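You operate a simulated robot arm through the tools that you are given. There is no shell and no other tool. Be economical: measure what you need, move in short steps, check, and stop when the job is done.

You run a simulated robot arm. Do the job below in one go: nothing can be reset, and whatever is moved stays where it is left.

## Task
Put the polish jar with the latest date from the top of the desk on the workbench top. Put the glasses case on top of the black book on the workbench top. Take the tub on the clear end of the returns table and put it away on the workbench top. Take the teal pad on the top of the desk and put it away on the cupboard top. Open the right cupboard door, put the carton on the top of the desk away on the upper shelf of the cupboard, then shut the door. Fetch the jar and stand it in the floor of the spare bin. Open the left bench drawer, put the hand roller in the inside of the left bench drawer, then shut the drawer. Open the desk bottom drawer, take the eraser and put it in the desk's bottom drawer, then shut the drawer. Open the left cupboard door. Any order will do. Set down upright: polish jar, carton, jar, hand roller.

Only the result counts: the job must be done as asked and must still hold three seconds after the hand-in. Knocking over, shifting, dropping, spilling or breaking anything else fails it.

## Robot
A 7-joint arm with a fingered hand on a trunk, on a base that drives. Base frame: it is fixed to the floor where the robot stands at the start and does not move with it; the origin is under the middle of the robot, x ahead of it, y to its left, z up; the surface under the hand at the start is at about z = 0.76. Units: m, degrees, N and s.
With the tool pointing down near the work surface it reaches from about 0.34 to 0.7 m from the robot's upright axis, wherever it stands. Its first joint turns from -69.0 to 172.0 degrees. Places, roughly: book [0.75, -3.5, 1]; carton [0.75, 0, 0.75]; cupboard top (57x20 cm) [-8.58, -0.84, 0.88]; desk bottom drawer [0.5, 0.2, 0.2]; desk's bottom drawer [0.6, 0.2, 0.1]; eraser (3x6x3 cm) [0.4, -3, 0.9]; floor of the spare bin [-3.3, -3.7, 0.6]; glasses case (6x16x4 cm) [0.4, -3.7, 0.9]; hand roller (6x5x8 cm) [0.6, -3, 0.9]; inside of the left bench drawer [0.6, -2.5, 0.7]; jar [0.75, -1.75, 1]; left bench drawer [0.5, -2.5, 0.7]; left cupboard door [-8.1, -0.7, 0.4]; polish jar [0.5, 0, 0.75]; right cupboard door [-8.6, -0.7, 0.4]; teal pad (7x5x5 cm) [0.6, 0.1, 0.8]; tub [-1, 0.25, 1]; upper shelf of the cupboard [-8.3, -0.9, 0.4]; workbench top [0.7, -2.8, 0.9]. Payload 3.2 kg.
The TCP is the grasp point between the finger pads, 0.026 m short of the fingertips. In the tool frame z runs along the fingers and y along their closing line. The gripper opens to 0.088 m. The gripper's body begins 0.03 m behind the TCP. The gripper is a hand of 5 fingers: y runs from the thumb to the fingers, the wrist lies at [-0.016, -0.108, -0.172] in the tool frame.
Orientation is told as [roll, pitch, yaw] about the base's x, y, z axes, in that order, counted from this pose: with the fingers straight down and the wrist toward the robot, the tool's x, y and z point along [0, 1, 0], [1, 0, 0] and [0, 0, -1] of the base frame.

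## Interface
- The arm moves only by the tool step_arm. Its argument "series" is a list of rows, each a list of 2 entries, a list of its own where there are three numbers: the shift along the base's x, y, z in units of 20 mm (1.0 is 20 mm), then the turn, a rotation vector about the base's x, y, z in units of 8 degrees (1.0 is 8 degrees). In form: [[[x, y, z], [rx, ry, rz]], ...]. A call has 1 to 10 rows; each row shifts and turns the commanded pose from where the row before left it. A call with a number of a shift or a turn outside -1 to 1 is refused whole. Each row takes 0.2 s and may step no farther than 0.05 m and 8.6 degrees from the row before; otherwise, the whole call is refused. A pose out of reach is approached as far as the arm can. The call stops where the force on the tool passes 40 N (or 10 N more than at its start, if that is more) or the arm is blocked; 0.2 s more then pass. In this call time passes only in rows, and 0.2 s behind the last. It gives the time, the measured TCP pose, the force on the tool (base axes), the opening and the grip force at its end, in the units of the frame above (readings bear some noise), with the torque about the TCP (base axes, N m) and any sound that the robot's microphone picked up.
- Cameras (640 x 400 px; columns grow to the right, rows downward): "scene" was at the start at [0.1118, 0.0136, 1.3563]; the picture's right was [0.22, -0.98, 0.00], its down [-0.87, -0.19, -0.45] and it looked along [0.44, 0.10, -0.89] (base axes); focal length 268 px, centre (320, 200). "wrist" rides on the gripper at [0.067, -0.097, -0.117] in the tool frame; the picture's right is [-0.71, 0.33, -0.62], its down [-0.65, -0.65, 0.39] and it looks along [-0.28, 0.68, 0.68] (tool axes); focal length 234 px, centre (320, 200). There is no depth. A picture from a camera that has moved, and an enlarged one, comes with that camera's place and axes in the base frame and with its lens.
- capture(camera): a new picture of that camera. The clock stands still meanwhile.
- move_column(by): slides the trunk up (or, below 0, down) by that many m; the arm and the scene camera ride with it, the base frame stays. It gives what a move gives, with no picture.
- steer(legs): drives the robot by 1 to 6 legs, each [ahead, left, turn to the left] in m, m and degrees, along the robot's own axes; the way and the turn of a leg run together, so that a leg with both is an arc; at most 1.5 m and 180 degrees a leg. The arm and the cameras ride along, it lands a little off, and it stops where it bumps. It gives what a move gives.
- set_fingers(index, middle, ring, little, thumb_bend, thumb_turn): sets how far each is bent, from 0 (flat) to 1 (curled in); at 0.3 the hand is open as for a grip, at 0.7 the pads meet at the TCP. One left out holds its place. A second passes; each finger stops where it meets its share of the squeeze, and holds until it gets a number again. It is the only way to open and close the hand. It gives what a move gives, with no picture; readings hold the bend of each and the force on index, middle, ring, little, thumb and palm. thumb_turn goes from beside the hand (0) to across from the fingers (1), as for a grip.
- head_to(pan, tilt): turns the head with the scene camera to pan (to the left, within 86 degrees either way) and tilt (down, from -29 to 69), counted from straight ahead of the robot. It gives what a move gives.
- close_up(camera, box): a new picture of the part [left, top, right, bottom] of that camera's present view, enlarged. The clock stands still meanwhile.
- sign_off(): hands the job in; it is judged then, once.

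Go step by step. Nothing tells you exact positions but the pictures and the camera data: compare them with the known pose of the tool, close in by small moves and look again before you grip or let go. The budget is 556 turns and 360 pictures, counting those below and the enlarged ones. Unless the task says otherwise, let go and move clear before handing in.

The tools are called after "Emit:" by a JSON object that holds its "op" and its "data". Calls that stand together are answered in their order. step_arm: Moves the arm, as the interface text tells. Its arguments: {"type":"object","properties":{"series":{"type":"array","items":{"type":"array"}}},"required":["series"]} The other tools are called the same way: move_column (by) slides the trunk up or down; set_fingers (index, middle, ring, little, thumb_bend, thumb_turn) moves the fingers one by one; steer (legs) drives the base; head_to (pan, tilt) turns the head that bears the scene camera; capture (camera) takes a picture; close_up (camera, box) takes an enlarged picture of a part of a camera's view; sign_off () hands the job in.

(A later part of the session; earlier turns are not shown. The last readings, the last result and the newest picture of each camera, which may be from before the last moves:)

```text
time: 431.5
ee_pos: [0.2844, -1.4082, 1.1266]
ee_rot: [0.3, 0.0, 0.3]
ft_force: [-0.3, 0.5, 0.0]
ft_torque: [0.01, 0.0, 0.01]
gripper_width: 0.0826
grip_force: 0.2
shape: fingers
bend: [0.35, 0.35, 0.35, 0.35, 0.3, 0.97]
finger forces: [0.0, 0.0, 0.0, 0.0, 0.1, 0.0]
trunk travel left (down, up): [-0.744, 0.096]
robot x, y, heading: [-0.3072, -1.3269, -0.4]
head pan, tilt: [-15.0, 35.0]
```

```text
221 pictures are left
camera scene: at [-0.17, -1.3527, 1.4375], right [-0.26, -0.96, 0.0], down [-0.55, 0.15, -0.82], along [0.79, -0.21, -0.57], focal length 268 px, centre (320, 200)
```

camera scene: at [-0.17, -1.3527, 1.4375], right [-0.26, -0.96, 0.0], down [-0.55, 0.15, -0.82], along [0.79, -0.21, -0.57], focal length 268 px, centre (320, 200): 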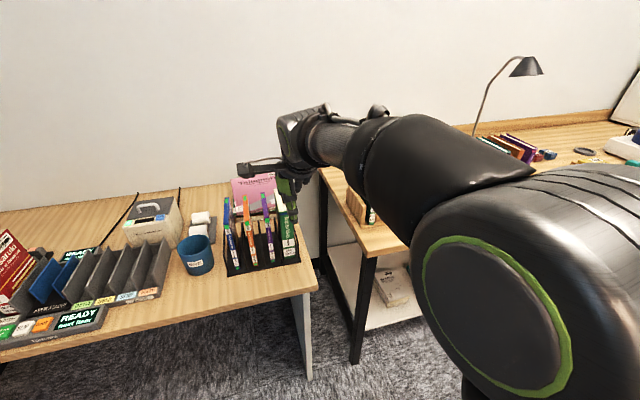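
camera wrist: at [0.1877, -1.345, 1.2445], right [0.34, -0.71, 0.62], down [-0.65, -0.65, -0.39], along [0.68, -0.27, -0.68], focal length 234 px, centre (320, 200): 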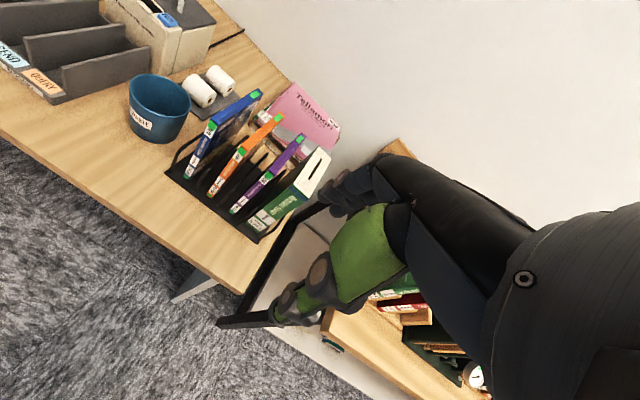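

Emit:
{"op": "steer", "data": {"legs": [[-0.05, -0.75, 0]]}}

Emit:
{"op": "head_to", "data": {"pan": 25, "tilt": 40}}

Emit:
{"op": "capture", "data": {"camera": "scene"}}

Emit:
{"op": "capture", "data": {"camera": "wrist"}}

```text
time: 435.6
ee_pos: [0.2259, -2.1628, 1.1268]
ee_rot: [0.3, 0.0, -0.5]
ft_force: [-0.1, -0.1, 1.0]
ft_torque: [-0.03, 0.0, 0.03]
gripper_width: 0.0826
grip_force: 0.0
shape: fingers
bend: [0.35, 0.35, 0.35, 0.35, 0.3, 0.97]
finger forces: [0.1, 0.0, 0.1, 0.0, 0.0, 0.1]
trunk travel left (down, up): [-0.744, 0.096]
robot x, y, heading: [-0.3629, -2.0771, -1.0]
head pan, tilt: [-15.0, 35.0]
```

```text
time: 436.6
ee_pos: [0.2257, -2.1621, 1.1279]
ee_rot: [0.3, 0.0, -0.4]
ft_force: [0.3, -0.2, 0.3]
ft_torque: [0.02, -0.02, 0.0]
gripper_width: 0.0825
grip_force: 0.0
shape: fingers
bend: [0.35, 0.35, 0.35, 0.35, 0.3, 0.97]
finger forces: [0.0, 0.0, 0.0, 0.0, 0.1, 0.0]
trunk travel left (down, up): [-0.744, 0.096]
robot x, y, heading: [-0.3623, -2.0774, -1.0]
head pan, tilt: [25.0, 40.0]
```

```text
220 pictures are left
camera scene: at [-0.2354, -2.0411, 1.4299], right [0.41, -0.91, 0.0], down [-0.59, -0.26, -0.77], along [0.7, 0.31, -0.64], focal length 268 px, centre (320, 200)
```

scene: 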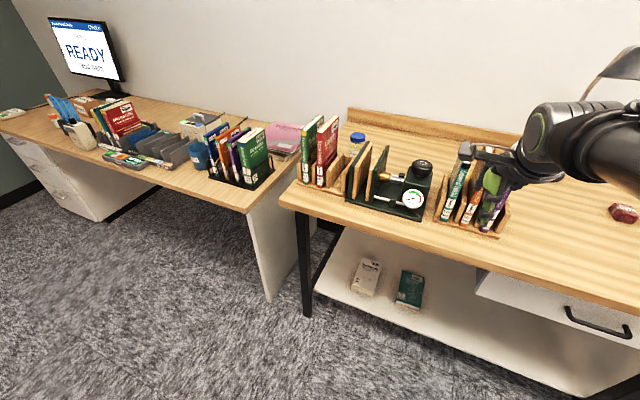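

```text
219 pictures are left
camera wrist: at [0.1293, -2.0967, 1.2445], right [0.33, -0.71, 0.62], down [-0.66, -0.64, -0.39], along [0.68, -0.28, -0.68], focal length 234 px, centre (320, 200)
```

wrist: 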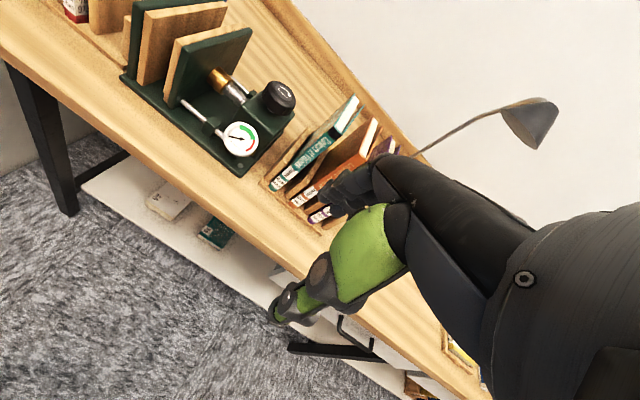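

The blue-capped jar stands behind the books and press. I move the hand aside and approach for a better look.

Emit:
{"op": "step_arm", "data": {"series": [[[-0.2, -1, 0.2], [0, 0, 0]], [[-0.2, -1, 0.2], [0, 0, 0]], [[-0.2, -1, 0.2], [0, 0, 0]], [[-0.2, -1, 0.2], [0, 0, 0]], [[-0.2, -1, 0.2], [0, 0, 0]], [[-0.2, -1, 0.2], [0, 0, 0]], [[-0.2, -1, 0.2], [0, 0, 0]], [[-0.2, -1, 0.2], [0, 0, 0]], [[-0.2, -1, 0.2], [0, 0, 0]]]}}

Emit:
{"op": "steer", "data": {"legs": [[0.15, 0.3, 1]]}}

Emit:
{"op": "head_to", "data": {"pan": 0, "tilt": 45}}

Emit:
{"op": "capture", "data": {"camera": "scene"}}

```text
time: 438.6
ee_pos: [0.1901, -2.3442, 1.1627]
ee_rot: [0.3, 0.0, -0.4]
ft_force: [-0.1, 0.3, -0.7]
ft_torque: [0.01, 0.0, -0.01]
gripper_width: 0.0823
grip_force: 0.1
shape: fingers
bend: [0.35, 0.35, 0.35, 0.35, 0.3, 0.97]
finger forces: [0.1, 0.0, 0.0, 0.1, 0.1, 0.0]
trunk travel left (down, up): [-0.744, 0.096]
robot x, y, heading: [-0.3651, -2.0746, -1.1]
head pan, tilt: [25.0, 40.0]
```

```text
time: 440.8
ee_pos: [0.3452, -2.0365, 1.1621]
ee_rot: [0.3, 0.1, 0.2]
ft_force: [0.4, 0.5, -0.1]
ft_torque: [-0.04, 0.01, -0.01]
gripper_width: 0.0824
grip_force: 0.0
shape: fingers
bend: [0.35, 0.35, 0.35, 0.35, 0.3, 0.97]
finger forces: [0.1, 0.1, 0.0, 0.0, 0.1, 0.0]
trunk travel left (down, up): [-0.744, 0.096]
robot x, y, heading: [-0.211, -1.7724, -0.4]
head pan, tilt: [25.0, 40.0]
```

```text
time: 441.7
ee_pos: [0.345, -2.0365, 1.1621]
ee_rot: [0.3, -0.1, 0.2]
ft_force: [0.1, 0.3, -0.9]
ft_torque: [-0.03, -0.02, -0.01]
gripper_width: 0.0826
grip_force: 0.0
shape: fingers
bend: [0.35, 0.35, 0.35, 0.35, 0.3, 0.97]
finger forces: [0.0, 0.0, 0.0, 0.0, 0.0, 0.1]
trunk travel left (down, up): [-0.744, 0.096]
robot x, y, heading: [-0.215, -1.7763, -0.1]
head pan, tilt: [0.0, 45.0]
```

```text
218 pictures are left
camera scene: at [-0.0804, -1.775, 1.4227], right [-0.01, -1.0, 0.0], down [-0.71, 0.0, -0.71], along [0.71, 0.0, -0.71], focal length 268 px, centre (320, 200)
```

scene: 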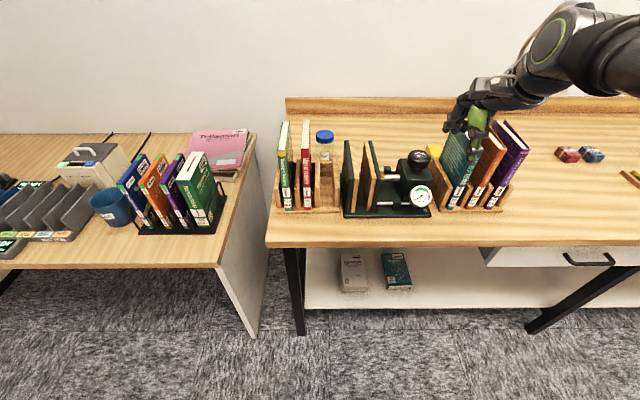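

Emit:
{"op": "close_up", "data": {"camera": "scene", "box": [260, 100, 440, 230]}}

```text
3.08 times, centred on (350, 165) of scene
camera zoom: at [-0.0804, -1.775, 1.4227], right [-0.01, -1.0, 0.0], down [-0.71, 0.0, -0.71], along [0.71, 0.0, -0.71], focal length 824 px, centre (228, 308)
```

zoom: 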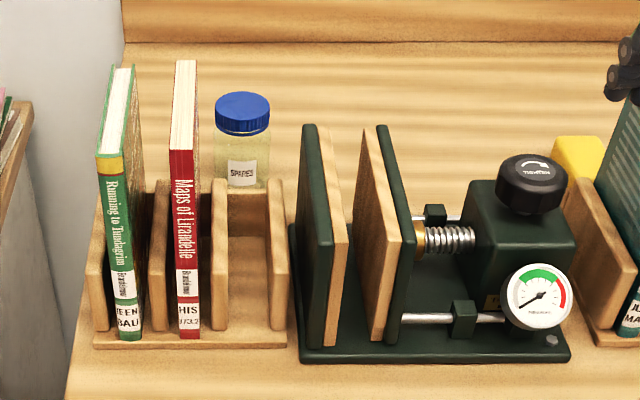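

Jar at about (0.68, -1.79), cap top z≈0.963, behind a book rack. Plan: raise high, yaw 20°, approach over the rack, and lower vertically on the cap.

Emit:
{"op": "move_column", "data": {"by": 0.095}}

Emit:
{"op": "step_arm", "data": {"series": [[[0, 1, 0], [0, 0, 0.3]], [[0, 1, 0], [0, 0, 0.3]], [[0, 1, 0], [0, 0, 0.3]], [[0, 1, 0], [0, 0, 0.3]], [[0, 1, 0], [0, 0, 0.3]], [[0, 1, 0], [0, 0, 0.3]], [[0, 1, 0], [0, 0, 0.3]], [[0, 1, 0], [0, 0, 0.3]], [[0, 0.5, 0], [0, 0, 0]]]}}

Emit:
{"op": "steer", "data": {"legs": [[0.2, 0.07, 0]]}}

Emit:
{"op": "capture", "data": {"camera": "scene"}}

Emit:
{"op": "capture", "data": {"camera": "wrist"}}

```text
time: 443.0
ee_pos: [0.3447, -2.0362, 1.2578]
ee_rot: [0.3, -0.1, 0.1]
ft_force: [-1.1, -0.5, -0.4]
ft_torque: [0.0, -0.01, -0.03]
gripper_width: 0.0823
grip_force: 0.0
shape: fingers
bend: [0.35, 0.35, 0.35, 0.35, 0.3, 0.97]
finger forces: [0.0, 0.1, 0.0, 0.1, 0.0, 0.0]
trunk travel left (down, up): [-0.839, 0.001]
robot x, y, heading: [-0.2142, -1.7749, -0.5]
head pan, tilt: [0.0, 45.0]
```

```text
time: 445.0
ee_pos: [0.3451, -1.8645, 1.2572]
ee_rot: [0.2, 0.1, 19.4]
ft_force: [-0.5, 0.0, 0.9]
ft_torque: [0.0, -0.01, 0.0]
gripper_width: 0.0828
grip_force: 0.2
shape: fingers
bend: [0.35, 0.35, 0.35, 0.35, 0.3, 0.97]
finger forces: [0.1, 0.0, 0.0, 0.0, 0.0, 0.0]
trunk travel left (down, up): [-0.839, 0.001]
robot x, y, heading: [-0.2094, -1.7737, 0.0]
head pan, tilt: [0.0, 45.0]
```

```text
time: 446.7
ee_pos: [0.5454, -1.7945, 1.2587]
ee_rot: [0.3, 0.0, 19.6]
ft_force: [-0.6, -0.2, 0.1]
ft_torque: [0.04, -0.01, 0.0]
gripper_width: 0.0824
grip_force: 0.1
shape: fingers
bend: [0.35, 0.35, 0.35, 0.35, 0.3, 0.97]
finger forces: [0.0, 0.1, 0.0, 0.0, 0.0, 0.0]
trunk travel left (down, up): [-0.839, 0.001]
robot x, y, heading: [-0.0113, -1.7058, -0.0]
head pan, tilt: [0.0, 45.0]
```

```text
216 pictures are left
camera scene: at [0.1193, -1.7051, 1.5177], right [0.0, -1.0, 0.0], down [-0.71, 0.0, -0.71], along [0.71, 0.0, -0.71], focal length 268 px, centre (320, 200)
```

scene: 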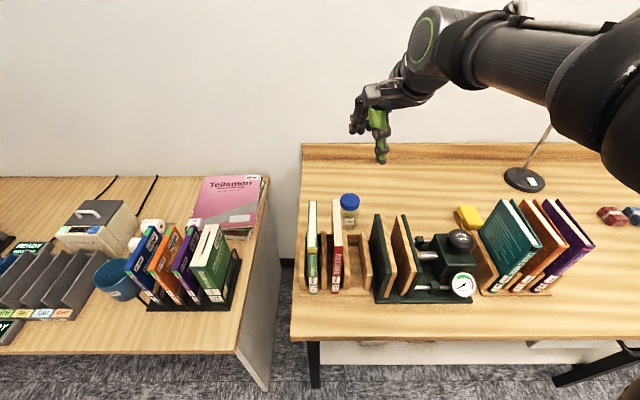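

```text
215 pictures are left
camera wrist: at [0.4323, -1.7664, 1.3747], right [0.55, -0.56, 0.62], down [-0.4, -0.83, -0.39], along [0.73, -0.03, -0.68], focal length 234 px, centre (320, 200)
```

wrist: 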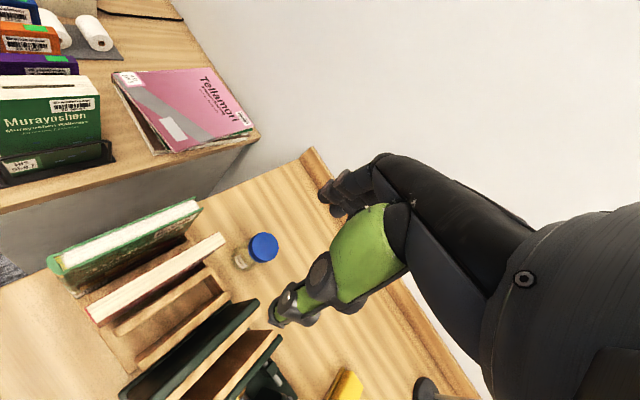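

Emit:
{"op": "move_column", "data": {"by": -0.09}}

Emit:
{"op": "step_arm", "data": {"series": [[[0.95, 0, 0], [0, 0, 0]], [[0.95, 0, 0], [0, 0, 0]], [[0.95, 0, 0], [0, 0, 0]], [[0.95, 0, 0], [0, 0, 0]], [[0.95, 0, 0], [0, 0, 0]], [[0.95, 0.1, 0], [0, 0, 0]], [[0.9, 0.1, 0], [0, 0, 0]]]}}

Emit:
{"op": "capture", "data": {"camera": "scene"}}

Emit:
{"op": "capture", "data": {"camera": "wrist"}}

```text
time: 447.9
ee_pos: [0.5464, -1.7936, 1.1673]
ee_rot: [0.3, -0.1, 19.6]
ft_force: [-0.2, -1.1, -0.2]
ft_torque: [-0.05, 0.04, -0.01]
gripper_width: 0.0823
grip_force: 0.1
shape: fingers
bend: [0.35, 0.35, 0.35, 0.35, 0.3, 0.97]
finger forces: [0.1, 0.0, 0.1, 0.1, 0.1, 0.0]
trunk travel left (down, up): [-0.749, 0.091]
robot x, y, heading: [-0.0072, -1.7063, -0.1]
head pan, tilt: [0.0, 45.0]
```

```text
time: 449.5
ee_pos: [0.666, -1.7891, 1.1607]
ee_rot: [0.3, 0.1, 19.8]
ft_force: [-0.2, 0.0, -0.5]
ft_torque: [0.0, -0.02, -0.02]
gripper_width: 0.0826
grip_force: 0.2
shape: fingers
bend: [0.35, 0.35, 0.35, 0.35, 0.3, 0.97]
finger forces: [0.1, 0.1, 0.0, 0.0, 0.0, 0.0]
out of reach, approached as far as the arm can: row 7
trunk travel left (down, up): [-0.749, 0.091]
robot x, y, heading: [-0.0133, -1.7025, -0.1]
head pan, tilt: [0.0, 45.0]
```

```text
214 pictures are left
camera scene: at [0.1207, -1.7047, 1.4276], right [0.0, -1.0, 0.0], down [-0.71, 0.0, -0.71], along [0.71, 0.0, -0.71], focal length 268 px, centre (320, 200)
```

scene: 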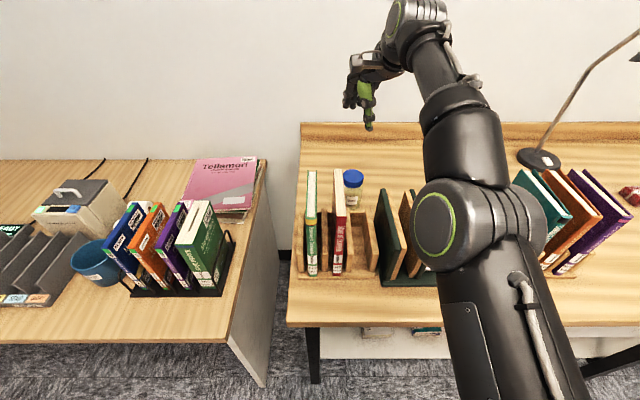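

```text
213 pictures are left
camera wrist: at [0.5535, -1.7613, 1.2786], right [0.55, -0.56, 0.62], down [-0.4, -0.83, -0.39], along [0.73, -0.03, -0.68], focal length 234 px, centre (320, 200)
```

wrist: 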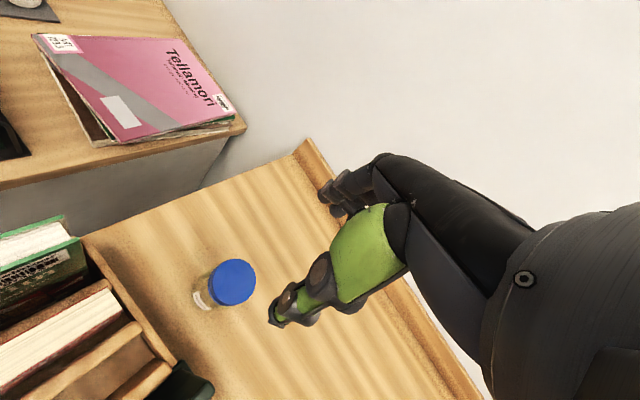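

The elbow is too close above the press at this trunk height. I raise the trunk fully and lower with the arm instead so the elbow stays high.

Emit:
{"op": "move_column", "data": {"by": 0.09}}

Emit:
{"op": "steer", "data": {"legs": [[0.05, 0, 0]]}}

Emit:
{"op": "step_arm", "data": {"series": [[[-0.3, 0, -0.8], [0, 0, 0]], [[-0.3, 0, -0.8], [0, 0, 0]], [[-0.3, 0, -0.8], [0, 0, 0]], [[-0.3, 0, -0.8], [0, 0, 0]], [[-0.3, 0, -0.8], [0, 0, 0]]]}}

Emit:
{"op": "capture", "data": {"camera": "scene"}}

```text
time: 450.8
ee_pos: [0.6653, -1.7894, 1.2507]
ee_rot: [0.3, -0.1, 19.7]
ft_force: [-0.1, 1.1, -0.5]
ft_torque: [0.0, -0.01, 0.0]
gripper_width: 0.0827
grip_force: 0.0
shape: fingers
bend: [0.35, 0.35, 0.35, 0.35, 0.3, 0.97]
finger forces: [0.1, 0.0, 0.1, 0.1, 0.0, 0.2]
trunk travel left (down, up): [-0.839, 0.001]
robot x, y, heading: [-0.0124, -1.7054, -0.2]
head pan, tilt: [0.0, 45.0]
```

```text
time: 451.7
ee_pos: [0.7128, -1.7901, 1.2543]
ee_rot: [0.2, -0.1, 19.5]
ft_force: [-0.8, 0.0, 0.0]
ft_torque: [0.01, 0.01, -0.03]
gripper_width: 0.0827
grip_force: 0.1
shape: fingers
bend: [0.35, 0.35, 0.35, 0.35, 0.3, 0.97]
finger forces: [0.0, 0.0, 0.0, 0.0, 0.0, 0.0]
trunk travel left (down, up): [-0.839, 0.001]
robot x, y, heading: [0.0363, -1.706, -0.3]
head pan, tilt: [0.0, 45.0]
```

```text
time: 452.9
ee_pos: [0.6853, -1.7914, 1.1716]
ee_rot: [0.1, -0.1, 19.5]
ft_force: [0.5, 0.4, 0.1]
ft_torque: [-0.01, -0.02, 0.01]
gripper_width: 0.0825
grip_force: 0.0
shape: fingers
bend: [0.35, 0.35, 0.35, 0.35, 0.3, 0.97]
finger forces: [0.1, 0.0, 0.0, 0.0, 0.0, 0.1]
trunk travel left (down, up): [-0.839, 0.001]
robot x, y, heading: [0.0344, -1.7027, -0.1]
head pan, tilt: [0.0, 45.0]
```

```text
212 pictures are left
camera scene: at [0.1702, -1.7052, 1.5176], right [0.0, -1.0, 0.0], down [-0.71, 0.0, -0.71], along [0.71, 0.0, -0.71], focal length 268 px, centre (320, 200)
```

scene: 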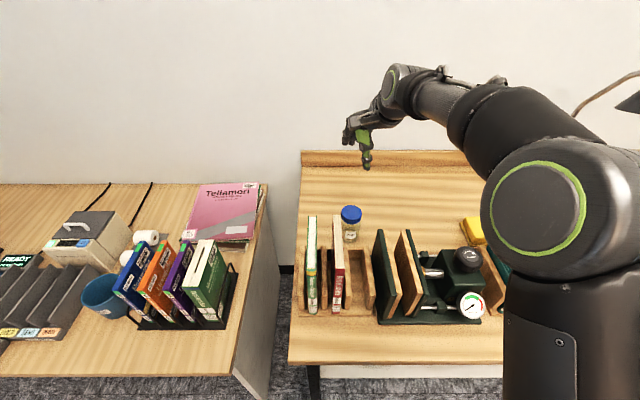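

Emit:
{"op": "step_arm", "data": {"series": [[[-0.05, 0, -0.8], [0, 0, 0]], [[-0.05, 0, -0.8], [0, 0, 0]], [[-0.05, 0, -0.8], [0, 0, 0]], [[-0.05, 0, -0.8], [0, 0, 0]], [[-0.05, 0, -0.8], [0, 0, 0]], [[-0.05, 0, -0.8], [0, 0, 0]], [[-0.05, 0, -0.8], [0, 0, 0]]]}}

Emit:
{"op": "capture", "data": {"camera": "wrist"}}

Emit:
{"op": "close_up", "data": {"camera": "scene", "box": [290, 60, 510, 320]}}

```text
time: 454.5
ee_pos: [0.6803, -1.7902, 1.0594]
ee_rot: [0.1, 0.0, 19.6]
ft_force: [0.6, 0.9, -0.1]
ft_torque: [0.01, 0.01, 0.01]
gripper_width: 0.0827
grip_force: 0.1
shape: fingers
bend: [0.35, 0.35, 0.35, 0.35, 0.3, 0.97]
finger forces: [0.0, 0.0, 0.1, 0.1, 0.0, 0.1]
trunk travel left (down, up): [-0.839, 0.001]
robot x, y, heading: [0.0364, -1.7027, -0.2]
head pan, tilt: [0.0, 45.0]
```

```text
211 pictures are left
camera wrist: at [0.5662, -1.7618, 1.1764], right [0.55, -0.56, 0.62], down [-0.4, -0.83, -0.39], along [0.73, -0.03, -0.68], focal length 234 px, centre (320, 200)
```

wrist: 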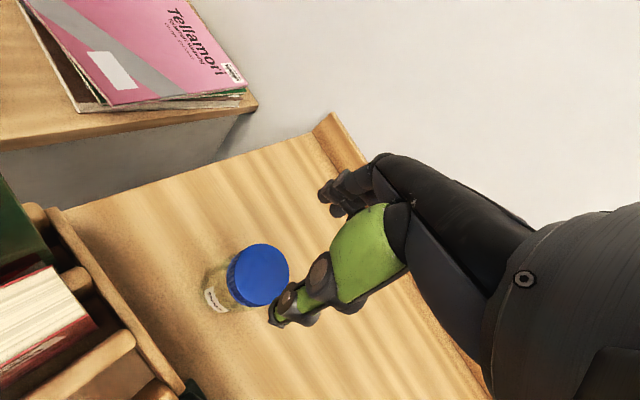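

```text
1.54 times, centred on (400, 190) of scene
camera zoom: at [0.1703, -1.7052, 1.5176], right [0.0, -1.0, 0.0], down [-0.71, 0.0, -0.71], along [0.71, 0.0, -0.71], focal length 412 px, centre (197, 215)
```

zoom: 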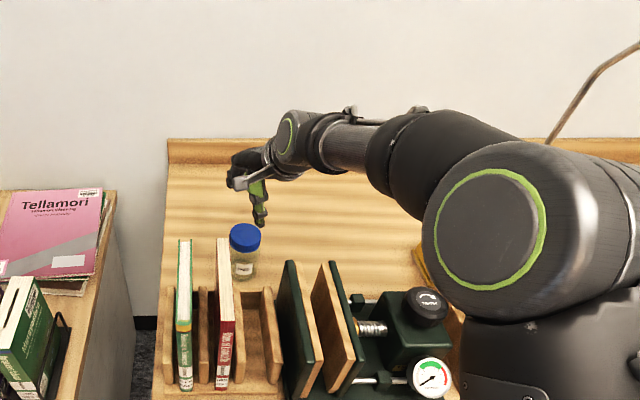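

Emit:
{"op": "step_arm", "data": {"series": [[[-0.15, -0.1, -0.85], [0, 0, 0]], [[-0.15, -0.1, -0.85], [0, 0, 0]], [[-0.1, -0.1, -0.85], [0, 0, 0]], [[0, 0, -0.85], [0, 0, 0]], [[0, 0, -0.85], [0, 0, 0]]]}}

Emit:
{"op": "capture", "data": {"camera": "wrist"}}

```text
time: 455.7
ee_pos: [0.6726, -1.7947, 0.9746]
ee_rot: [0.2, 0.0, 19.8]
ft_force: [-0.6, 0.0, 0.4]
ft_torque: [0.03, -0.01, -0.02]
gripper_width: 0.0825
grip_force: 0.1
shape: fingers
bend: [0.35, 0.35, 0.35, 0.35, 0.3, 0.97]
finger forces: [0.0, 0.0, 0.0, 0.1, 0.0, 0.1]
trunk travel left (down, up): [-0.839, 0.001]
robot x, y, heading: [0.0399, -1.706, -0.2]
head pan, tilt: [0.0, 45.0]
```

```text
209 pictures are left
camera wrist: at [0.5592, -1.7671, 1.0924], right [0.55, -0.56, 0.62], down [-0.4, -0.83, -0.39], along [0.73, -0.03, -0.68], focal length 234 px, centre (320, 200)
```

wrist: 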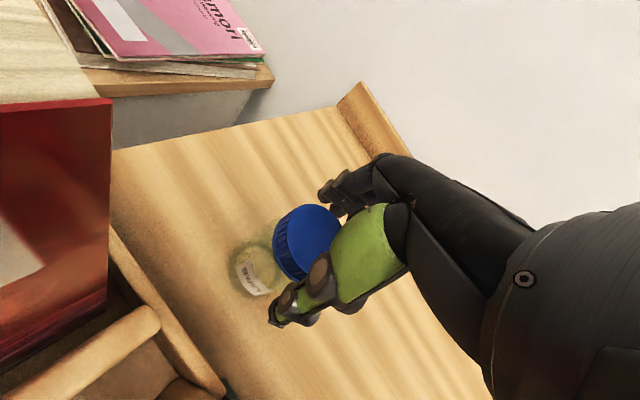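

Emit:
{"op": "step_arm", "data": {"series": [[[-0.2, 0, -0.9], [0, 0, 0]], [[0, 0, -0.9], [0, 0, 0]]]}}

Emit:
{"op": "set_fingers", "data": {"index": 0.7, "middle": 0.7, "ring": 0.7, "little": 0.7, "thumb_bend": 0.7}}

Emit:
{"op": "step_arm", "data": {"series": [[[0, 0, 0.5], [0, 0, 0]], [[0, 0, 0.8], [0, 0, 0]]]}}

Emit:
{"op": "capture", "data": {"camera": "wrist"}}

```text
time: 456.3
ee_pos: [0.6674, -1.7958, 0.94]
ee_rot: [0.2, 0.0, 19.6]
ft_force: [0.9, 0.2, 0.3]
ft_torque: [0.01, 0.03, -0.01]
gripper_width: 0.0831
grip_force: 0.2
shape: fingers
bend: [0.35, 0.35, 0.35, 0.35, 0.3, 0.97]
finger forces: [0.5, 0.1, 0.0, 0.0, 0.1, 0.0]
trunk travel left (down, up): [-0.839, 0.001]
robot x, y, heading: [0.0382, -1.7052, 0.0]
head pan, tilt: [0.0, 45.0]
```

```text
time: 457.3
ee_pos: [0.667, -1.797, 0.9393]
ee_rot: [0.3, -0.1, 19.6]
ft_force: [1.2, -0.4, 1.1]
ft_torque: [-0.09, -0.11, 0.05]
gripper_width: 0.0611
grip_force: 41.3
shape: fingers
bend: [0.47, 0.51, 0.59, 0.7, 0.44, 0.95]
finger forces: [24.4, 8.9, 7.2, 0.1, 42.1, 0.1]
trunk travel left (down, up): [-0.839, 0.001]
robot x, y, heading: [0.0389, -1.704, -0.2]
head pan, tilt: [0.0, 45.0]
```

```text
time: 457.9
ee_pos: [0.6654, -1.7955, 0.9648]
ee_rot: [0.3, -0.1, 19.6]
ft_force: [0.3, -1.5, -1.8]
ft_torque: [0.03, 0.01, -0.01]
gripper_width: 0.0606
grip_force: 40.1
shape: fingers
bend: [0.46, 0.51, 0.59, 0.7, 0.44, 0.94]
finger forces: [23.8, 8.6, 6.5, 0.1, 41.4, 0.1]
trunk travel left (down, up): [-0.839, 0.001]
robot x, y, heading: [0.0352, -1.7022, -0.2]
head pan, tilt: [0.0, 45.0]
```

```text
208 pictures are left
camera wrist: at [0.553, -1.7682, 1.0825], right [0.55, -0.56, 0.62], down [-0.4, -0.83, -0.39], along [0.73, -0.03, -0.68], focal length 234 px, centre (320, 200)
```

wrist: 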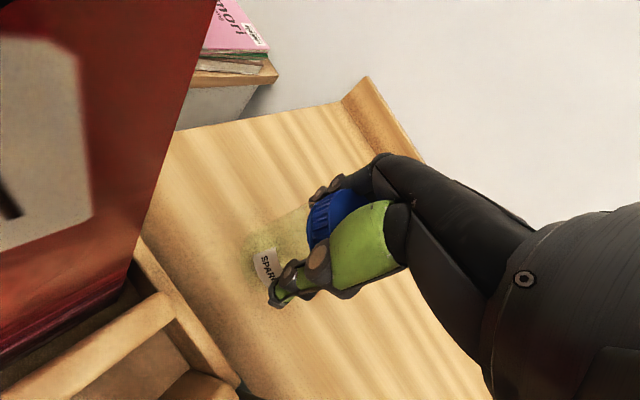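

Held. Lift straight up above the rack.

Emit:
{"op": "step_arm", "data": {"series": [[[0.05, 0, 0.9], [0, 0, 0]], [[0.05, 0, 0.9], [0, 0, 0]], [[0.05, 0, 0.9], [0, 0, 0]], [[0.05, 0, 0.9], [0, 0, 0]], [[0.05, 0, 0.9], [0, 0, 0]], [[0.05, 0, 0.9], [0, 0, 0]], [[0.05, 0, 0.9], [0, 0, 0]], [[0.05, 0, 0.9], [0, 0, 0]], [[0, 0, 0.9], [0, 0, 0]], [[0, 0, 0.9], [0, 0, 0]]]}}

Emit:
{"op": "step_arm", "data": {"series": [[[0, 0, 0.9], [0, 0, 0]], [[0, 0, 0.9], [0, 0, 0]], [[0, 0, 0.9], [0, 0, 0]]]}}

Emit:
{"op": "capture", "data": {"camera": "scene"}}

Emit:
{"op": "capture", "data": {"camera": "wrist"}}

```text
time: 460.1
ee_pos: [0.6739, -1.7973, 1.1458]
ee_rot: [0.3, -0.1, 19.6]
ft_force: [-0.3, -0.7, -2.7]
ft_torque: [0.03, -0.05, -0.02]
gripper_width: 0.0605
grip_force: 39.6
shape: fingers
bend: [0.46, 0.51, 0.59, 0.7, 0.44, 0.94]
finger forces: [23.6, 8.6, 6.8, 0.0, 40.8, 0.1]
trunk travel left (down, up): [-0.839, 0.001]
robot x, y, heading: [0.0353, -1.7039, -0.2]
head pan, tilt: [0.0, 45.0]
```

```text
time: 460.9
ee_pos: [0.6758, -1.7942, 1.1979]
ee_rot: [0.3, -0.1, 19.5]
ft_force: [-0.4, 0.2, -1.1]
ft_torque: [-0.02, -0.01, 0.0]
gripper_width: 0.0605
grip_force: 40.0
shape: fingers
bend: [0.46, 0.51, 0.59, 0.7, 0.44, 0.94]
finger forces: [23.7, 8.5, 6.7, 0.1, 40.6, 0.1]
trunk travel left (down, up): [-0.839, 0.001]
robot x, y, heading: [0.0381, -1.7078, -0.2]
head pan, tilt: [0.0, 45.0]
```

```text
207 pictures are left
camera scene: at [0.1699, -1.7051, 1.5176], right [0.0, -1.0, 0.0], down [-0.71, 0.0, -0.71], along [0.71, 0.0, -0.71], focal length 268 px, centre (320, 200)
```

scene: 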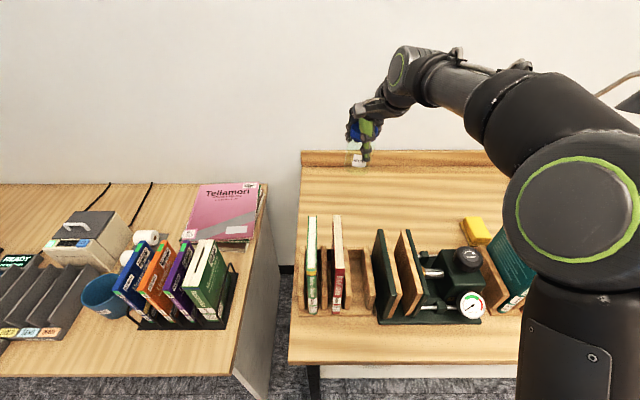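

```text
206 pictures are left
camera wrist: at [0.5617, -1.7676, 1.3163], right [0.55, -0.56, 0.62], down [-0.4, -0.83, -0.39], along [0.73, -0.03, -0.68], focal length 234 px, centre (320, 200)
```

wrist: 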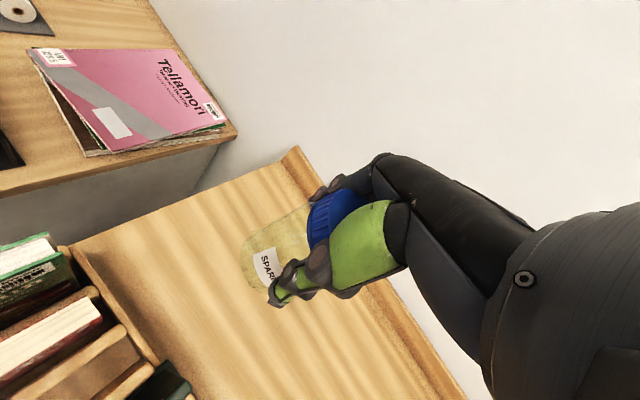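

Jar held upright. Raise slightly, back away, and drive toward the spare bin.

Emit:
{"op": "step_arm", "data": {"series": [[[-0.2, 0, 0.9], [0, 0, 0]], [[-0.2, 0, 0.9], [0, 0, 0]]]}}

Emit:
{"op": "steer", "data": {"legs": [[-0.45, 0, 0], [0, 0, -90], [1.0, 0, 0], [0, 0, -30], [1.38, 0, 0]]}}

Emit:
{"op": "capture", "data": {"camera": "wrist"}}

```text
time: 461.5
ee_pos: [0.6664, -1.7965, 1.2353]
ee_rot: [0.4, -0.1, 19.6]
ft_force: [0.9, 0.2, -2.0]
ft_torque: [0.0, -0.03, 0.0]
gripper_width: 0.0601
grip_force: 40.0
shape: fingers
bend: [0.46, 0.51, 0.59, 0.7, 0.44, 0.94]
finger forces: [23.5, 8.6, 6.7, 0.1, 40.6, 0.0]
trunk travel left (down, up): [-0.839, 0.001]
robot x, y, heading: [0.0357, -1.7061, -0.2]
head pan, tilt: [0.0, 45.0]
```

```text
time: 480.8
ee_pos: [-1.5413, -4.3765, 1.236]
ee_rot: [0.3, -0.1, -100.7]
ft_force: [0.4, -0.5, -1.3]
ft_torque: [0.01, -0.04, 0.0]
gripper_width: 0.0596
grip_force: 37.6
shape: fingers
bend: [0.47, 0.51, 0.6, 0.7, 0.45, 0.94]
finger forces: [21.5, 8.5, 6.8, 0.0, 37.5, 0.1]
trunk travel left (down, up): [-0.839, 0.001]
robot x, y, heading: [-1.1469, -3.8774, -120.4]
head pan, tilt: [0.0, 45.0]
```

```text
205 pictures are left
camera wrist: at [-1.4574, -4.2937, 1.3532], right [-0.76, -0.19, 0.62], down [-0.52, 0.76, -0.39], along [-0.4, -0.62, -0.68], focal length 234 px, centre (320, 200)
```

wrist: 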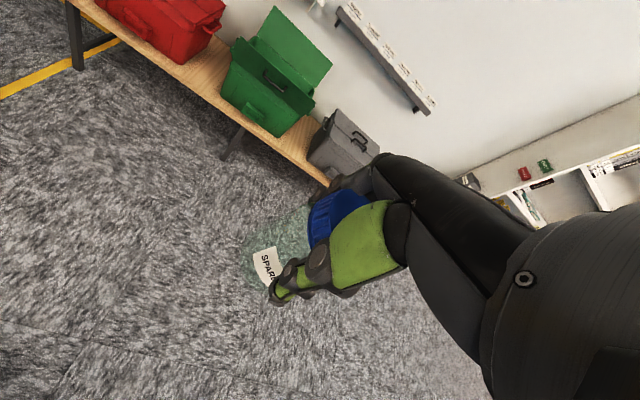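

Emit:
{"op": "steer", "data": {"legs": [[0, 0, -14.9], [1.2, 0, 0], [0, 0, -44.7], [1.2, 0, 0], [0, 0, -90]]}}

Emit:
{"op": "head_to", "data": {"pan": 5, "tilt": 45}}

Emit:
{"op": "capture", "data": {"camera": "scene"}}

Emit:
{"op": "capture", "data": {"camera": "wrist"}}

```text
time: 499.3
ee_pos: [-3.119, -4.0771, 1.2363]
ee_rot: [0.4, -0.1, 109.5]
ft_force: [-0.3, -0.4, -1.5]
ft_torque: [-0.01, -0.01, -0.02]
gripper_width: 0.0582
grip_force: 32.5
shape: fingers
bend: [0.47, 0.52, 0.6, 0.7, 0.46, 0.94]
finger forces: [16.9, 8.4, 7.1, 0.0, 33.2, 0.0]
trunk travel left (down, up): [-0.839, 0.001]
robot x, y, heading: [-3.2119, -4.7051, 89.8]
head pan, tilt: [0.0, 45.0]
```

```text
time: 500.0
ee_pos: [-3.1186, -4.078, 1.2366]
ee_rot: [0.3, 0.0, 109.4]
ft_force: [0.0, 0.0, -3.3]
ft_torque: [-0.07, 0.0, 0.0]
gripper_width: 0.0582
grip_force: 32.6
shape: fingers
bend: [0.47, 0.52, 0.6, 0.7, 0.46, 0.94]
finger forces: [16.9, 8.5, 7.1, 0.1, 33.2, 0.0]
trunk travel left (down, up): [-0.839, 0.001]
robot x, y, heading: [-3.2107, -4.7073, 89.8]
head pan, tilt: [5.0, 45.0]
```

```text
204 pictures are left
camera scene: at [-3.2171, -4.5756, 1.5176], right [1.0, 0.08, 0.0], down [0.06, -0.7, -0.71], along [-0.06, 0.7, -0.71], focal length 268 px, centre (320, 200)
```

scene: 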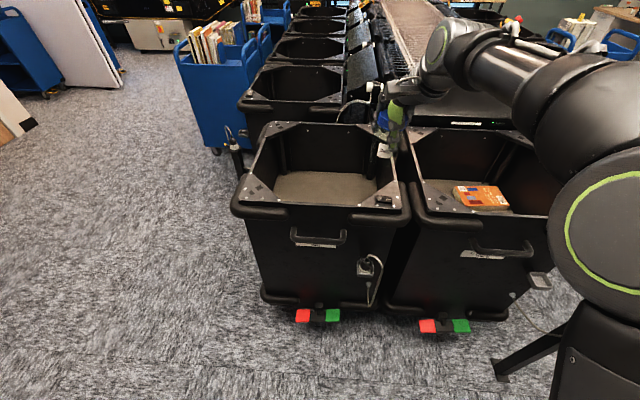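

```text
203 pictures are left
camera wrist: at [-3.1471, -4.1938, 1.353], right [0.56, 0.55, 0.62], down [0.83, -0.4, -0.39], along [0.03, 0.73, -0.68], focal length 234 px, centre (320, 200)
```

wrist: 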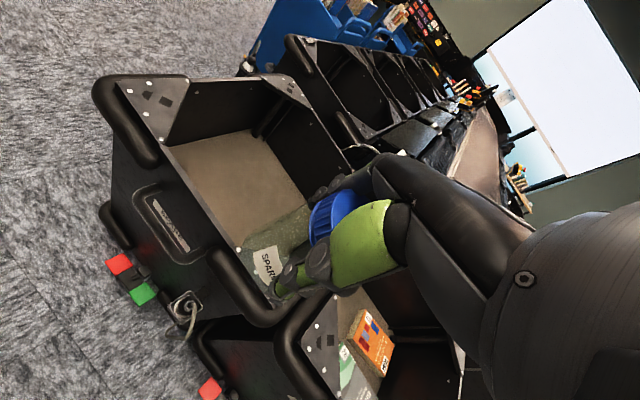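

The left bin is empty, its centre at about (-3.26, -3.75). I move closer so that the hand is over its middle.

Emit:
{"op": "steer", "data": {"legs": [[0.2, 0.14, 0]]}}

Emit:
{"op": "steer", "data": {"legs": [[0.1, 0, 0]]}}

Emit:
{"op": "capture", "data": {"camera": "scene"}}

Emit:
{"op": "capture", "data": {"camera": "wrist"}}

```text
time: 501.8
ee_pos: [-3.2585, -3.8797, 1.2367]
ee_rot: [0.2, -0.1, 109.5]
ft_force: [0.3, -0.4, -1.4]
ft_torque: [-0.01, 0.02, 0.03]
gripper_width: 0.0585
grip_force: 32.3
shape: fingers
bend: [0.47, 0.52, 0.6, 0.7, 0.46, 0.94]
finger forces: [16.9, 8.5, 7.0, 0.0, 33.3, 0.0]
trunk travel left (down, up): [-0.839, 0.001]
robot x, y, heading: [-3.356, -4.5033, 89.8]
head pan, tilt: [5.0, 45.0]
```

```text
time: 502.9
ee_pos: [-3.2583, -3.7802, 1.2365]
ee_rot: [0.2, -0.1, 109.5]
ft_force: [0.7, 0.2, -1.1]
ft_torque: [0.01, -0.02, 0.01]
gripper_width: 0.0583
grip_force: 32.0
shape: fingers
bend: [0.47, 0.52, 0.6, 0.7, 0.46, 0.94]
finger forces: [16.9, 8.6, 7.0, 0.1, 33.3, 0.1]
trunk travel left (down, up): [-0.839, 0.001]
robot x, y, heading: [-3.3518, -4.408, 89.7]
head pan, tilt: [5.0, 45.0]
```

```text
202 pictures are left
camera scene: at [-3.3574, -4.2777, 1.5177], right [1.0, 0.08, 0.0], down [0.06, -0.7, -0.71], along [-0.06, 0.7, -0.71], focal length 268 px, centre (320, 200)
```

scene: 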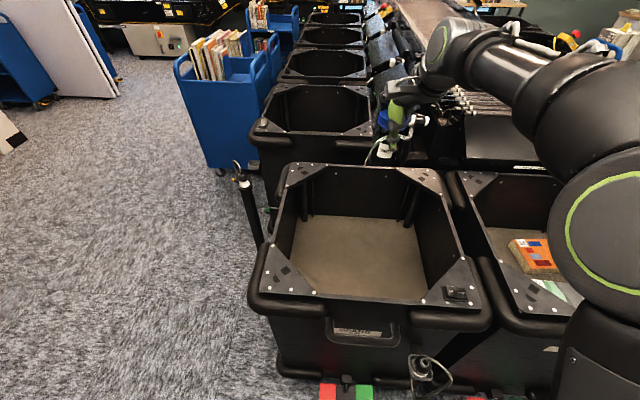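

```text
201 pictures are left
camera wrist: at [-3.2875, -3.8959, 1.3537], right [0.56, 0.55, 0.62], down [0.83, -0.4, -0.39], along [0.03, 0.73, -0.68], focal length 234 px, centre (320, 200)
```

wrist: 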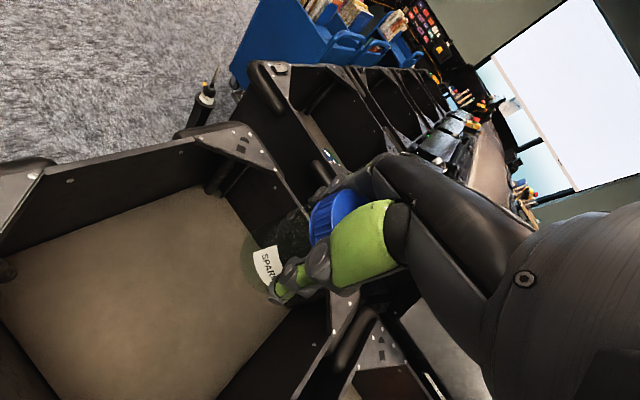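

Emit:
{"op": "steer", "data": {"legs": [[0.07, 0, 0]]}}

Emit:
{"op": "move_column", "data": {"by": -0.35}}

Emit:
{"op": "capture", "data": {"camera": "scene"}}

Emit:
{"op": "capture", "data": {"camera": "wrist"}}

```text
time: 503.9
ee_pos: [-3.2569, -3.7103, 1.2371]
ee_rot: [0.2, -0.2, 109.4]
ft_force: [-1.1, -0.4, -1.5]
ft_torque: [-0.01, 0.01, 0.0]
gripper_width: 0.0581
grip_force: 33.1
shape: fingers
bend: [0.47, 0.52, 0.6, 0.7, 0.46, 0.94]
finger forces: [16.9, 8.5, 7.1, 0.0, 33.3, 0.0]
trunk travel left (down, up): [-0.839, 0.001]
robot x, y, heading: [-3.3476, -4.3397, 89.6]
head pan, tilt: [5.0, 45.0]
```

```text
time: 507.4
ee_pos: [-3.2569, -3.7096, 0.8852]
ee_rot: [0.3, -0.1, 109.4]
ft_force: [-0.9, 0.3, -1.4]
ft_torque: [-0.03, 0.02, -0.02]
gripper_width: 0.0581
grip_force: 32.5
shape: fingers
bend: [0.47, 0.52, 0.6, 0.7, 0.46, 0.94]
finger forces: [16.7, 8.6, 7.2, 0.0, 33.2, 0.0]
trunk travel left (down, up): [-0.489, 0.351]
robot x, y, heading: [-3.3528, -4.3362, 89.7]
head pan, tilt: [5.0, 45.0]
```

```text
200 pictures are left
camera scene: at [-3.3566, -4.2058, 1.1677], right [1.0, 0.08, 0.0], down [0.06, -0.71, -0.71], along [-0.06, 0.7, -0.71], focal length 268 px, centre (320, 200)
```

scene: 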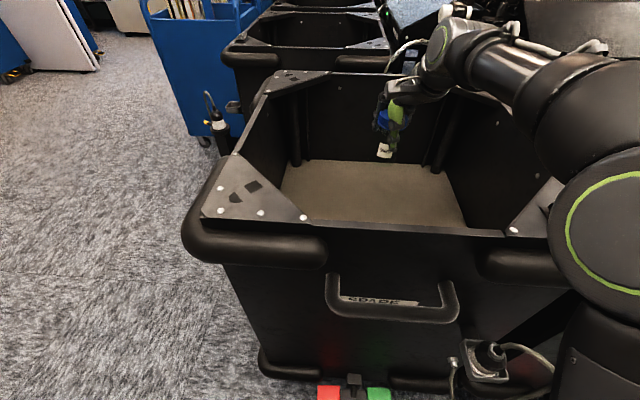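

```text
199 pictures are left
camera wrist: at [-3.2861, -3.8244, 1.0036], right [0.56, 0.55, 0.62], down [0.83, -0.4, -0.39], along [0.03, 0.73, -0.68], focal length 234 px, centre (320, 200)
```

wrist: 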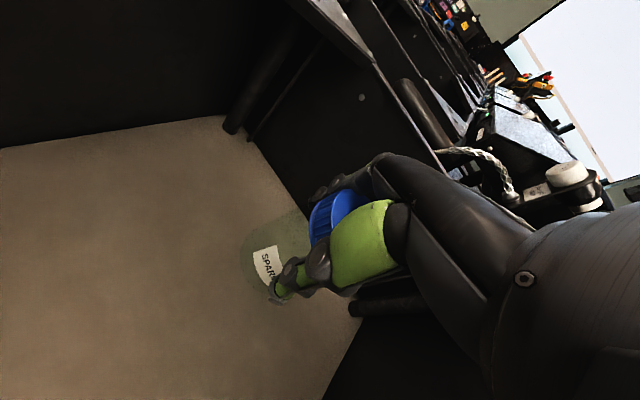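

The bin reads SPARE. I lower the rest with the arm so the elbow stays above the rim.

Emit:
{"op": "step_arm", "data": {"series": [[[0, 0, -0.9], [0, 0, 0]], [[0, 0, -0.9], [0, 0, 0]], [[0, 0, -0.9], [0, 0, 0]], [[0, 0, -0.9], [0, 0, 0]], [[0, 0, -0.9], [0, 0, 0]], [[0, 0, -0.9], [0, 0, 0]]]}}

Emit:
{"op": "capture", "data": {"camera": "scene"}}

Emit:
{"op": "capture", "data": {"camera": "wrist"}}

```text
time: 508.8
ee_pos: [-3.2566, -3.7082, 0.7776]
ee_rot: [0.3, -0.1, 109.5]
ft_force: [0.7, -0.5, -1.3]
ft_torque: [0.0, 0.01, -0.01]
gripper_width: 0.0581
grip_force: 32.5
shape: fingers
bend: [0.47, 0.52, 0.6, 0.7, 0.46, 0.94]
finger forces: [16.7, 8.4, 7.1, 0.0, 32.9, 0.0]
trunk travel left (down, up): [-0.489, 0.351]
robot x, y, heading: [-3.3491, -4.3345, 89.6]
head pan, tilt: [5.0, 45.0]
```

```text
198 pictures are left
camera scene: at [-3.3565, -4.2055, 1.1676], right [1.0, 0.08, 0.0], down [0.06, -0.71, -0.71], along [-0.06, 0.7, -0.71], focal length 268 px, centre (320, 200)
```

scene: 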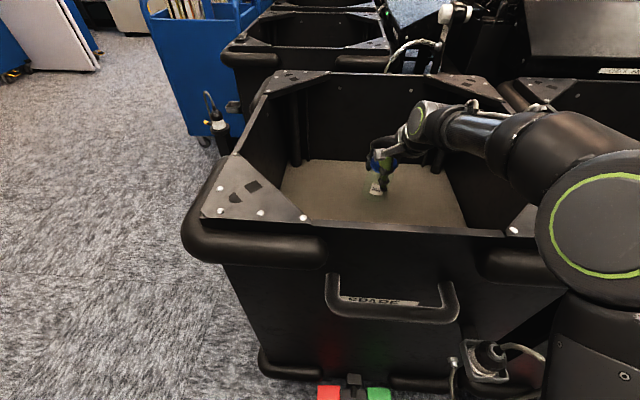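

```text
197 pictures are left
camera wrist: at [-3.2863, -3.8235, 0.8952], right [0.56, 0.55, 0.62], down [0.83, -0.4, -0.39], along [0.03, 0.73, -0.68], focal length 234 px, centre (320, 200)
```

wrist: 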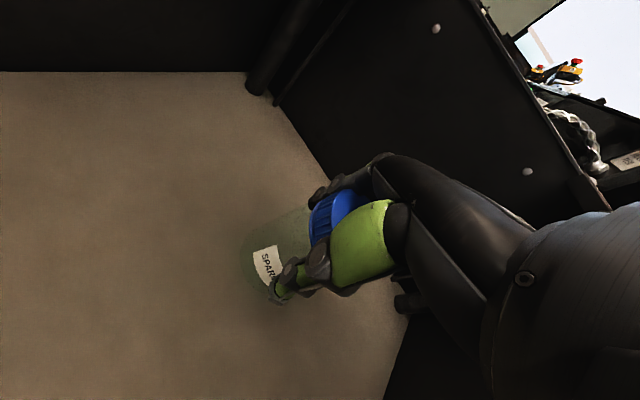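

Emit:
{"op": "move_column", "data": {"by": 0.1}}

Emit:
{"op": "step_arm", "data": {"series": [[[0, 0, -0.9], [0, 0, 0]], [[0, 0, -0.9], [0, 0, 0]], [[0, 0, -0.9], [0, 0, 0]], [[0, 0, -0.9], [0, 0, 0]], [[0, 0, -0.9], [0, 0, 0]], [[0, 0, -0.9], [0, 0, 0]], [[0, 0, -0.9], [0, 0, 0]], [[0, 0, -0.9], [0, 0, 0]]]}}

Emit:
{"op": "capture", "data": {"camera": "scene"}}

Emit:
{"op": "capture", "data": {"camera": "wrist"}}

```text
time: 510.1
ee_pos: [-3.2571, -3.7076, 0.8783]
ee_rot: [0.3, -0.1, 109.4]
ft_force: [-0.1, 0.4, -2.5]
ft_torque: [0.0, -0.06, 0.0]
gripper_width: 0.058
grip_force: 32.4
shape: fingers
bend: [0.47, 0.52, 0.6, 0.7, 0.46, 0.94]
finger forces: [16.6, 8.4, 7.0, 0.0, 32.9, 0.1]
trunk travel left (down, up): [-0.589, 0.251]
robot x, y, heading: [-3.3518, -4.3392, 89.4]
head pan, tilt: [5.0, 45.0]
```

```text
time: 511.9
ee_pos: [-3.2572, -3.7071, 0.7354]
ee_rot: [0.3, -0.1, 109.3]
ft_force: [0.1, -0.6, -1.8]
ft_torque: [-0.01, 0.0, 0.01]
gripper_width: 0.0581
grip_force: 33.1
shape: fingers
bend: [0.47, 0.52, 0.6, 0.7, 0.46, 0.94]
finger forces: [16.4, 8.4, 7.2, 0.0, 32.6, 0.0]
trunk travel left (down, up): [-0.589, 0.251]
robot x, y, heading: [-3.3488, -4.3342, 89.6]
head pan, tilt: [5.0, 45.0]
```

```text
196 pictures are left
camera scene: at [-3.3564, -4.2053, 1.2676], right [1.0, 0.08, 0.0], down [0.06, -0.71, -0.71], along [-0.06, 0.7, -0.71], focal length 268 px, centre (320, 200)
```

scene: 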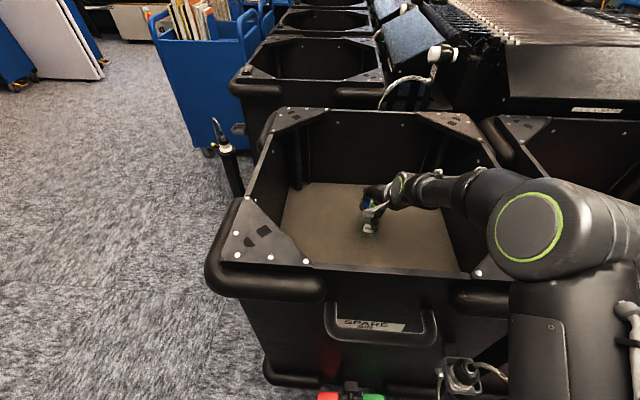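

```text
195 pictures are left
camera wrist: at [-3.2862, -3.8236, 0.8525], right [0.56, 0.55, 0.62], down [0.83, -0.4, -0.39], along [0.03, 0.73, -0.68], focal length 234 px, centre (320, 200)
```

wrist: 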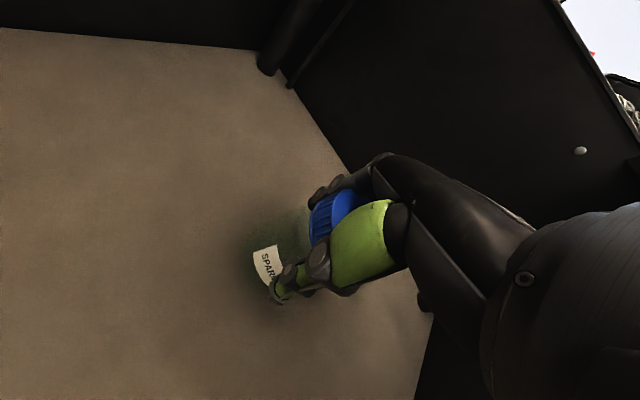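

Emit:
{"op": "move_column", "data": {"by": -0.04}}

Emit:
{"op": "close_up", "data": {"camera": "scene", "box": [300, 100, 640, 320]}}

Emit:
{"op": "capture", "data": {"camera": "wrist"}}

```text
time: 512.7
ee_pos: [-3.2567, -3.7084, 0.6998]
ee_rot: [0.1, -0.6, 109.3]
ft_force: [-1.0, -0.7, 16.8]
ft_torque: [0.07, -0.2, 0.02]
gripper_width: 0.058
grip_force: 37.2
shape: fingers
bend: [0.47, 0.52, 0.61, 0.7, 0.46, 0.94]
finger forces: [18.6, 9.6, 8.5, 0.1, 38.3, 0.0]
trunk travel left (down, up): [-0.549, 0.291]
robot x, y, heading: [-3.3478, -4.3401, 89.7]
head pan, tilt: [5.0, 45.0]
```

```text
1.82 times, centred on (470, 210) of scene
camera zoom: at [-3.3575, -4.2094, 1.2281], right [1.0, 0.08, 0.0], down [0.06, -0.7, -0.71], along [-0.06, 0.71, -0.71], focal length 487 px, centre (47, 182)
```

zoom: 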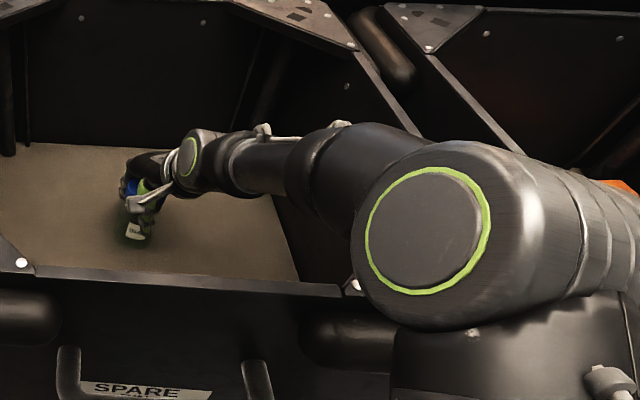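

```text
193 pictures are left
camera wrist: at [-3.2872, -3.8255, 0.816], right [0.56, 0.54, 0.63], down [0.83, -0.4, -0.4], along [0.03, 0.74, -0.67], focal length 234 px, centre (320, 200)
```

wrist: 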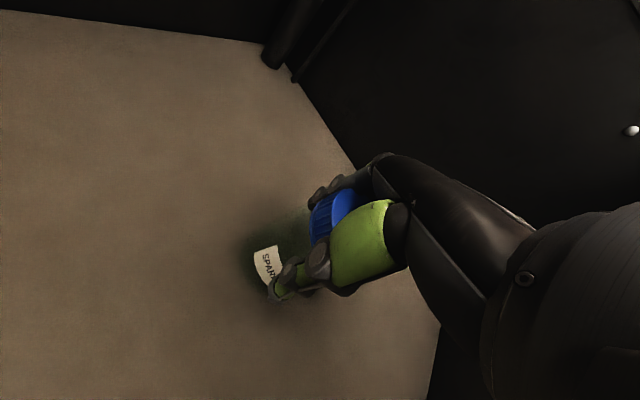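

Contact: the jar stands on the bin floor. Release and rise.

Emit:
{"op": "set_fingers", "data": {"index": 0.35, "middle": 0.35, "ring": 0.35, "little": 0.35, "thumb_bend": 0.3}}

Emit:
{"op": "step_arm", "data": {"series": [[[0, 0, 0.8], [0, 0, 0]], [[0, 0, 0.8], [0, 0, 0]], [[0, 0, 0.8], [0, 0, 0]], [[0, 0, 0.8], [0, 0, 0]], [[0, 0, 0.8], [0, 0, 0]], [[0, 0, 0.8], [0, 0, 0]]]}}

Emit:
{"op": "capture", "data": {"camera": "wrist"}}

```text
time: 513.7
ee_pos: [-3.2583, -3.7082, 0.6959]
ee_rot: [0.2, -0.3, 109.3]
ft_force: [-0.8, -1.0, 5.9]
ft_torque: [0.0, -0.07, 0.02]
gripper_width: 0.0832
grip_force: 3.0
shape: fingers
bend: [0.35, 0.35, 0.35, 0.35, 0.3, 0.97]
finger forces: [0.5, 1.6, 0.0, 0.1, 4.1, 0.1]
trunk travel left (down, up): [-0.549, 0.291]
robot x, y, heading: [-3.3505, -4.339, 89.7]
head pan, tilt: [5.0, 45.0]
```

```text
time: 515.1
ee_pos: [-3.2557, -3.709, 0.7909]
ee_rot: [0.3, -0.1, 109.4]
ft_force: [0.1, 0.1, -0.8]
ft_torque: [-0.01, 0.01, 0.02]
gripper_width: 0.083
grip_force: 0.0
shape: fingers
bend: [0.35, 0.35, 0.35, 0.35, 0.3, 0.97]
finger forces: [0.0, 0.0, 0.0, 0.0, 0.1, 0.0]
trunk travel left (down, up): [-0.549, 0.291]
robot x, y, heading: [-3.3521, -4.3391, 89.5]
head pan, tilt: [5.0, 45.0]
```

```text
192 pictures are left
camera wrist: at [-3.286, -3.8251, 0.9086], right [0.56, 0.55, 0.62], down [0.83, -0.4, -0.39], along [0.03, 0.73, -0.68], focal length 234 px, centre (320, 200)
```

wrist: 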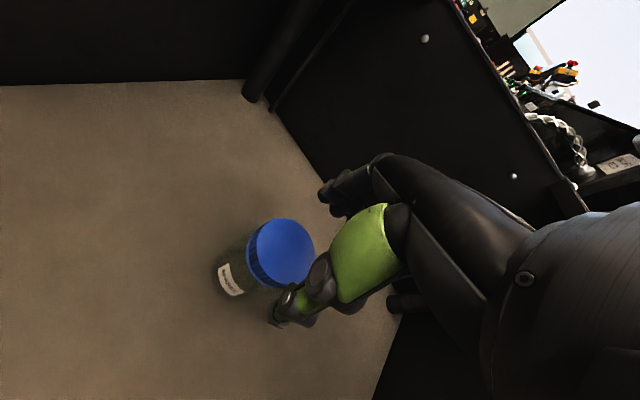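

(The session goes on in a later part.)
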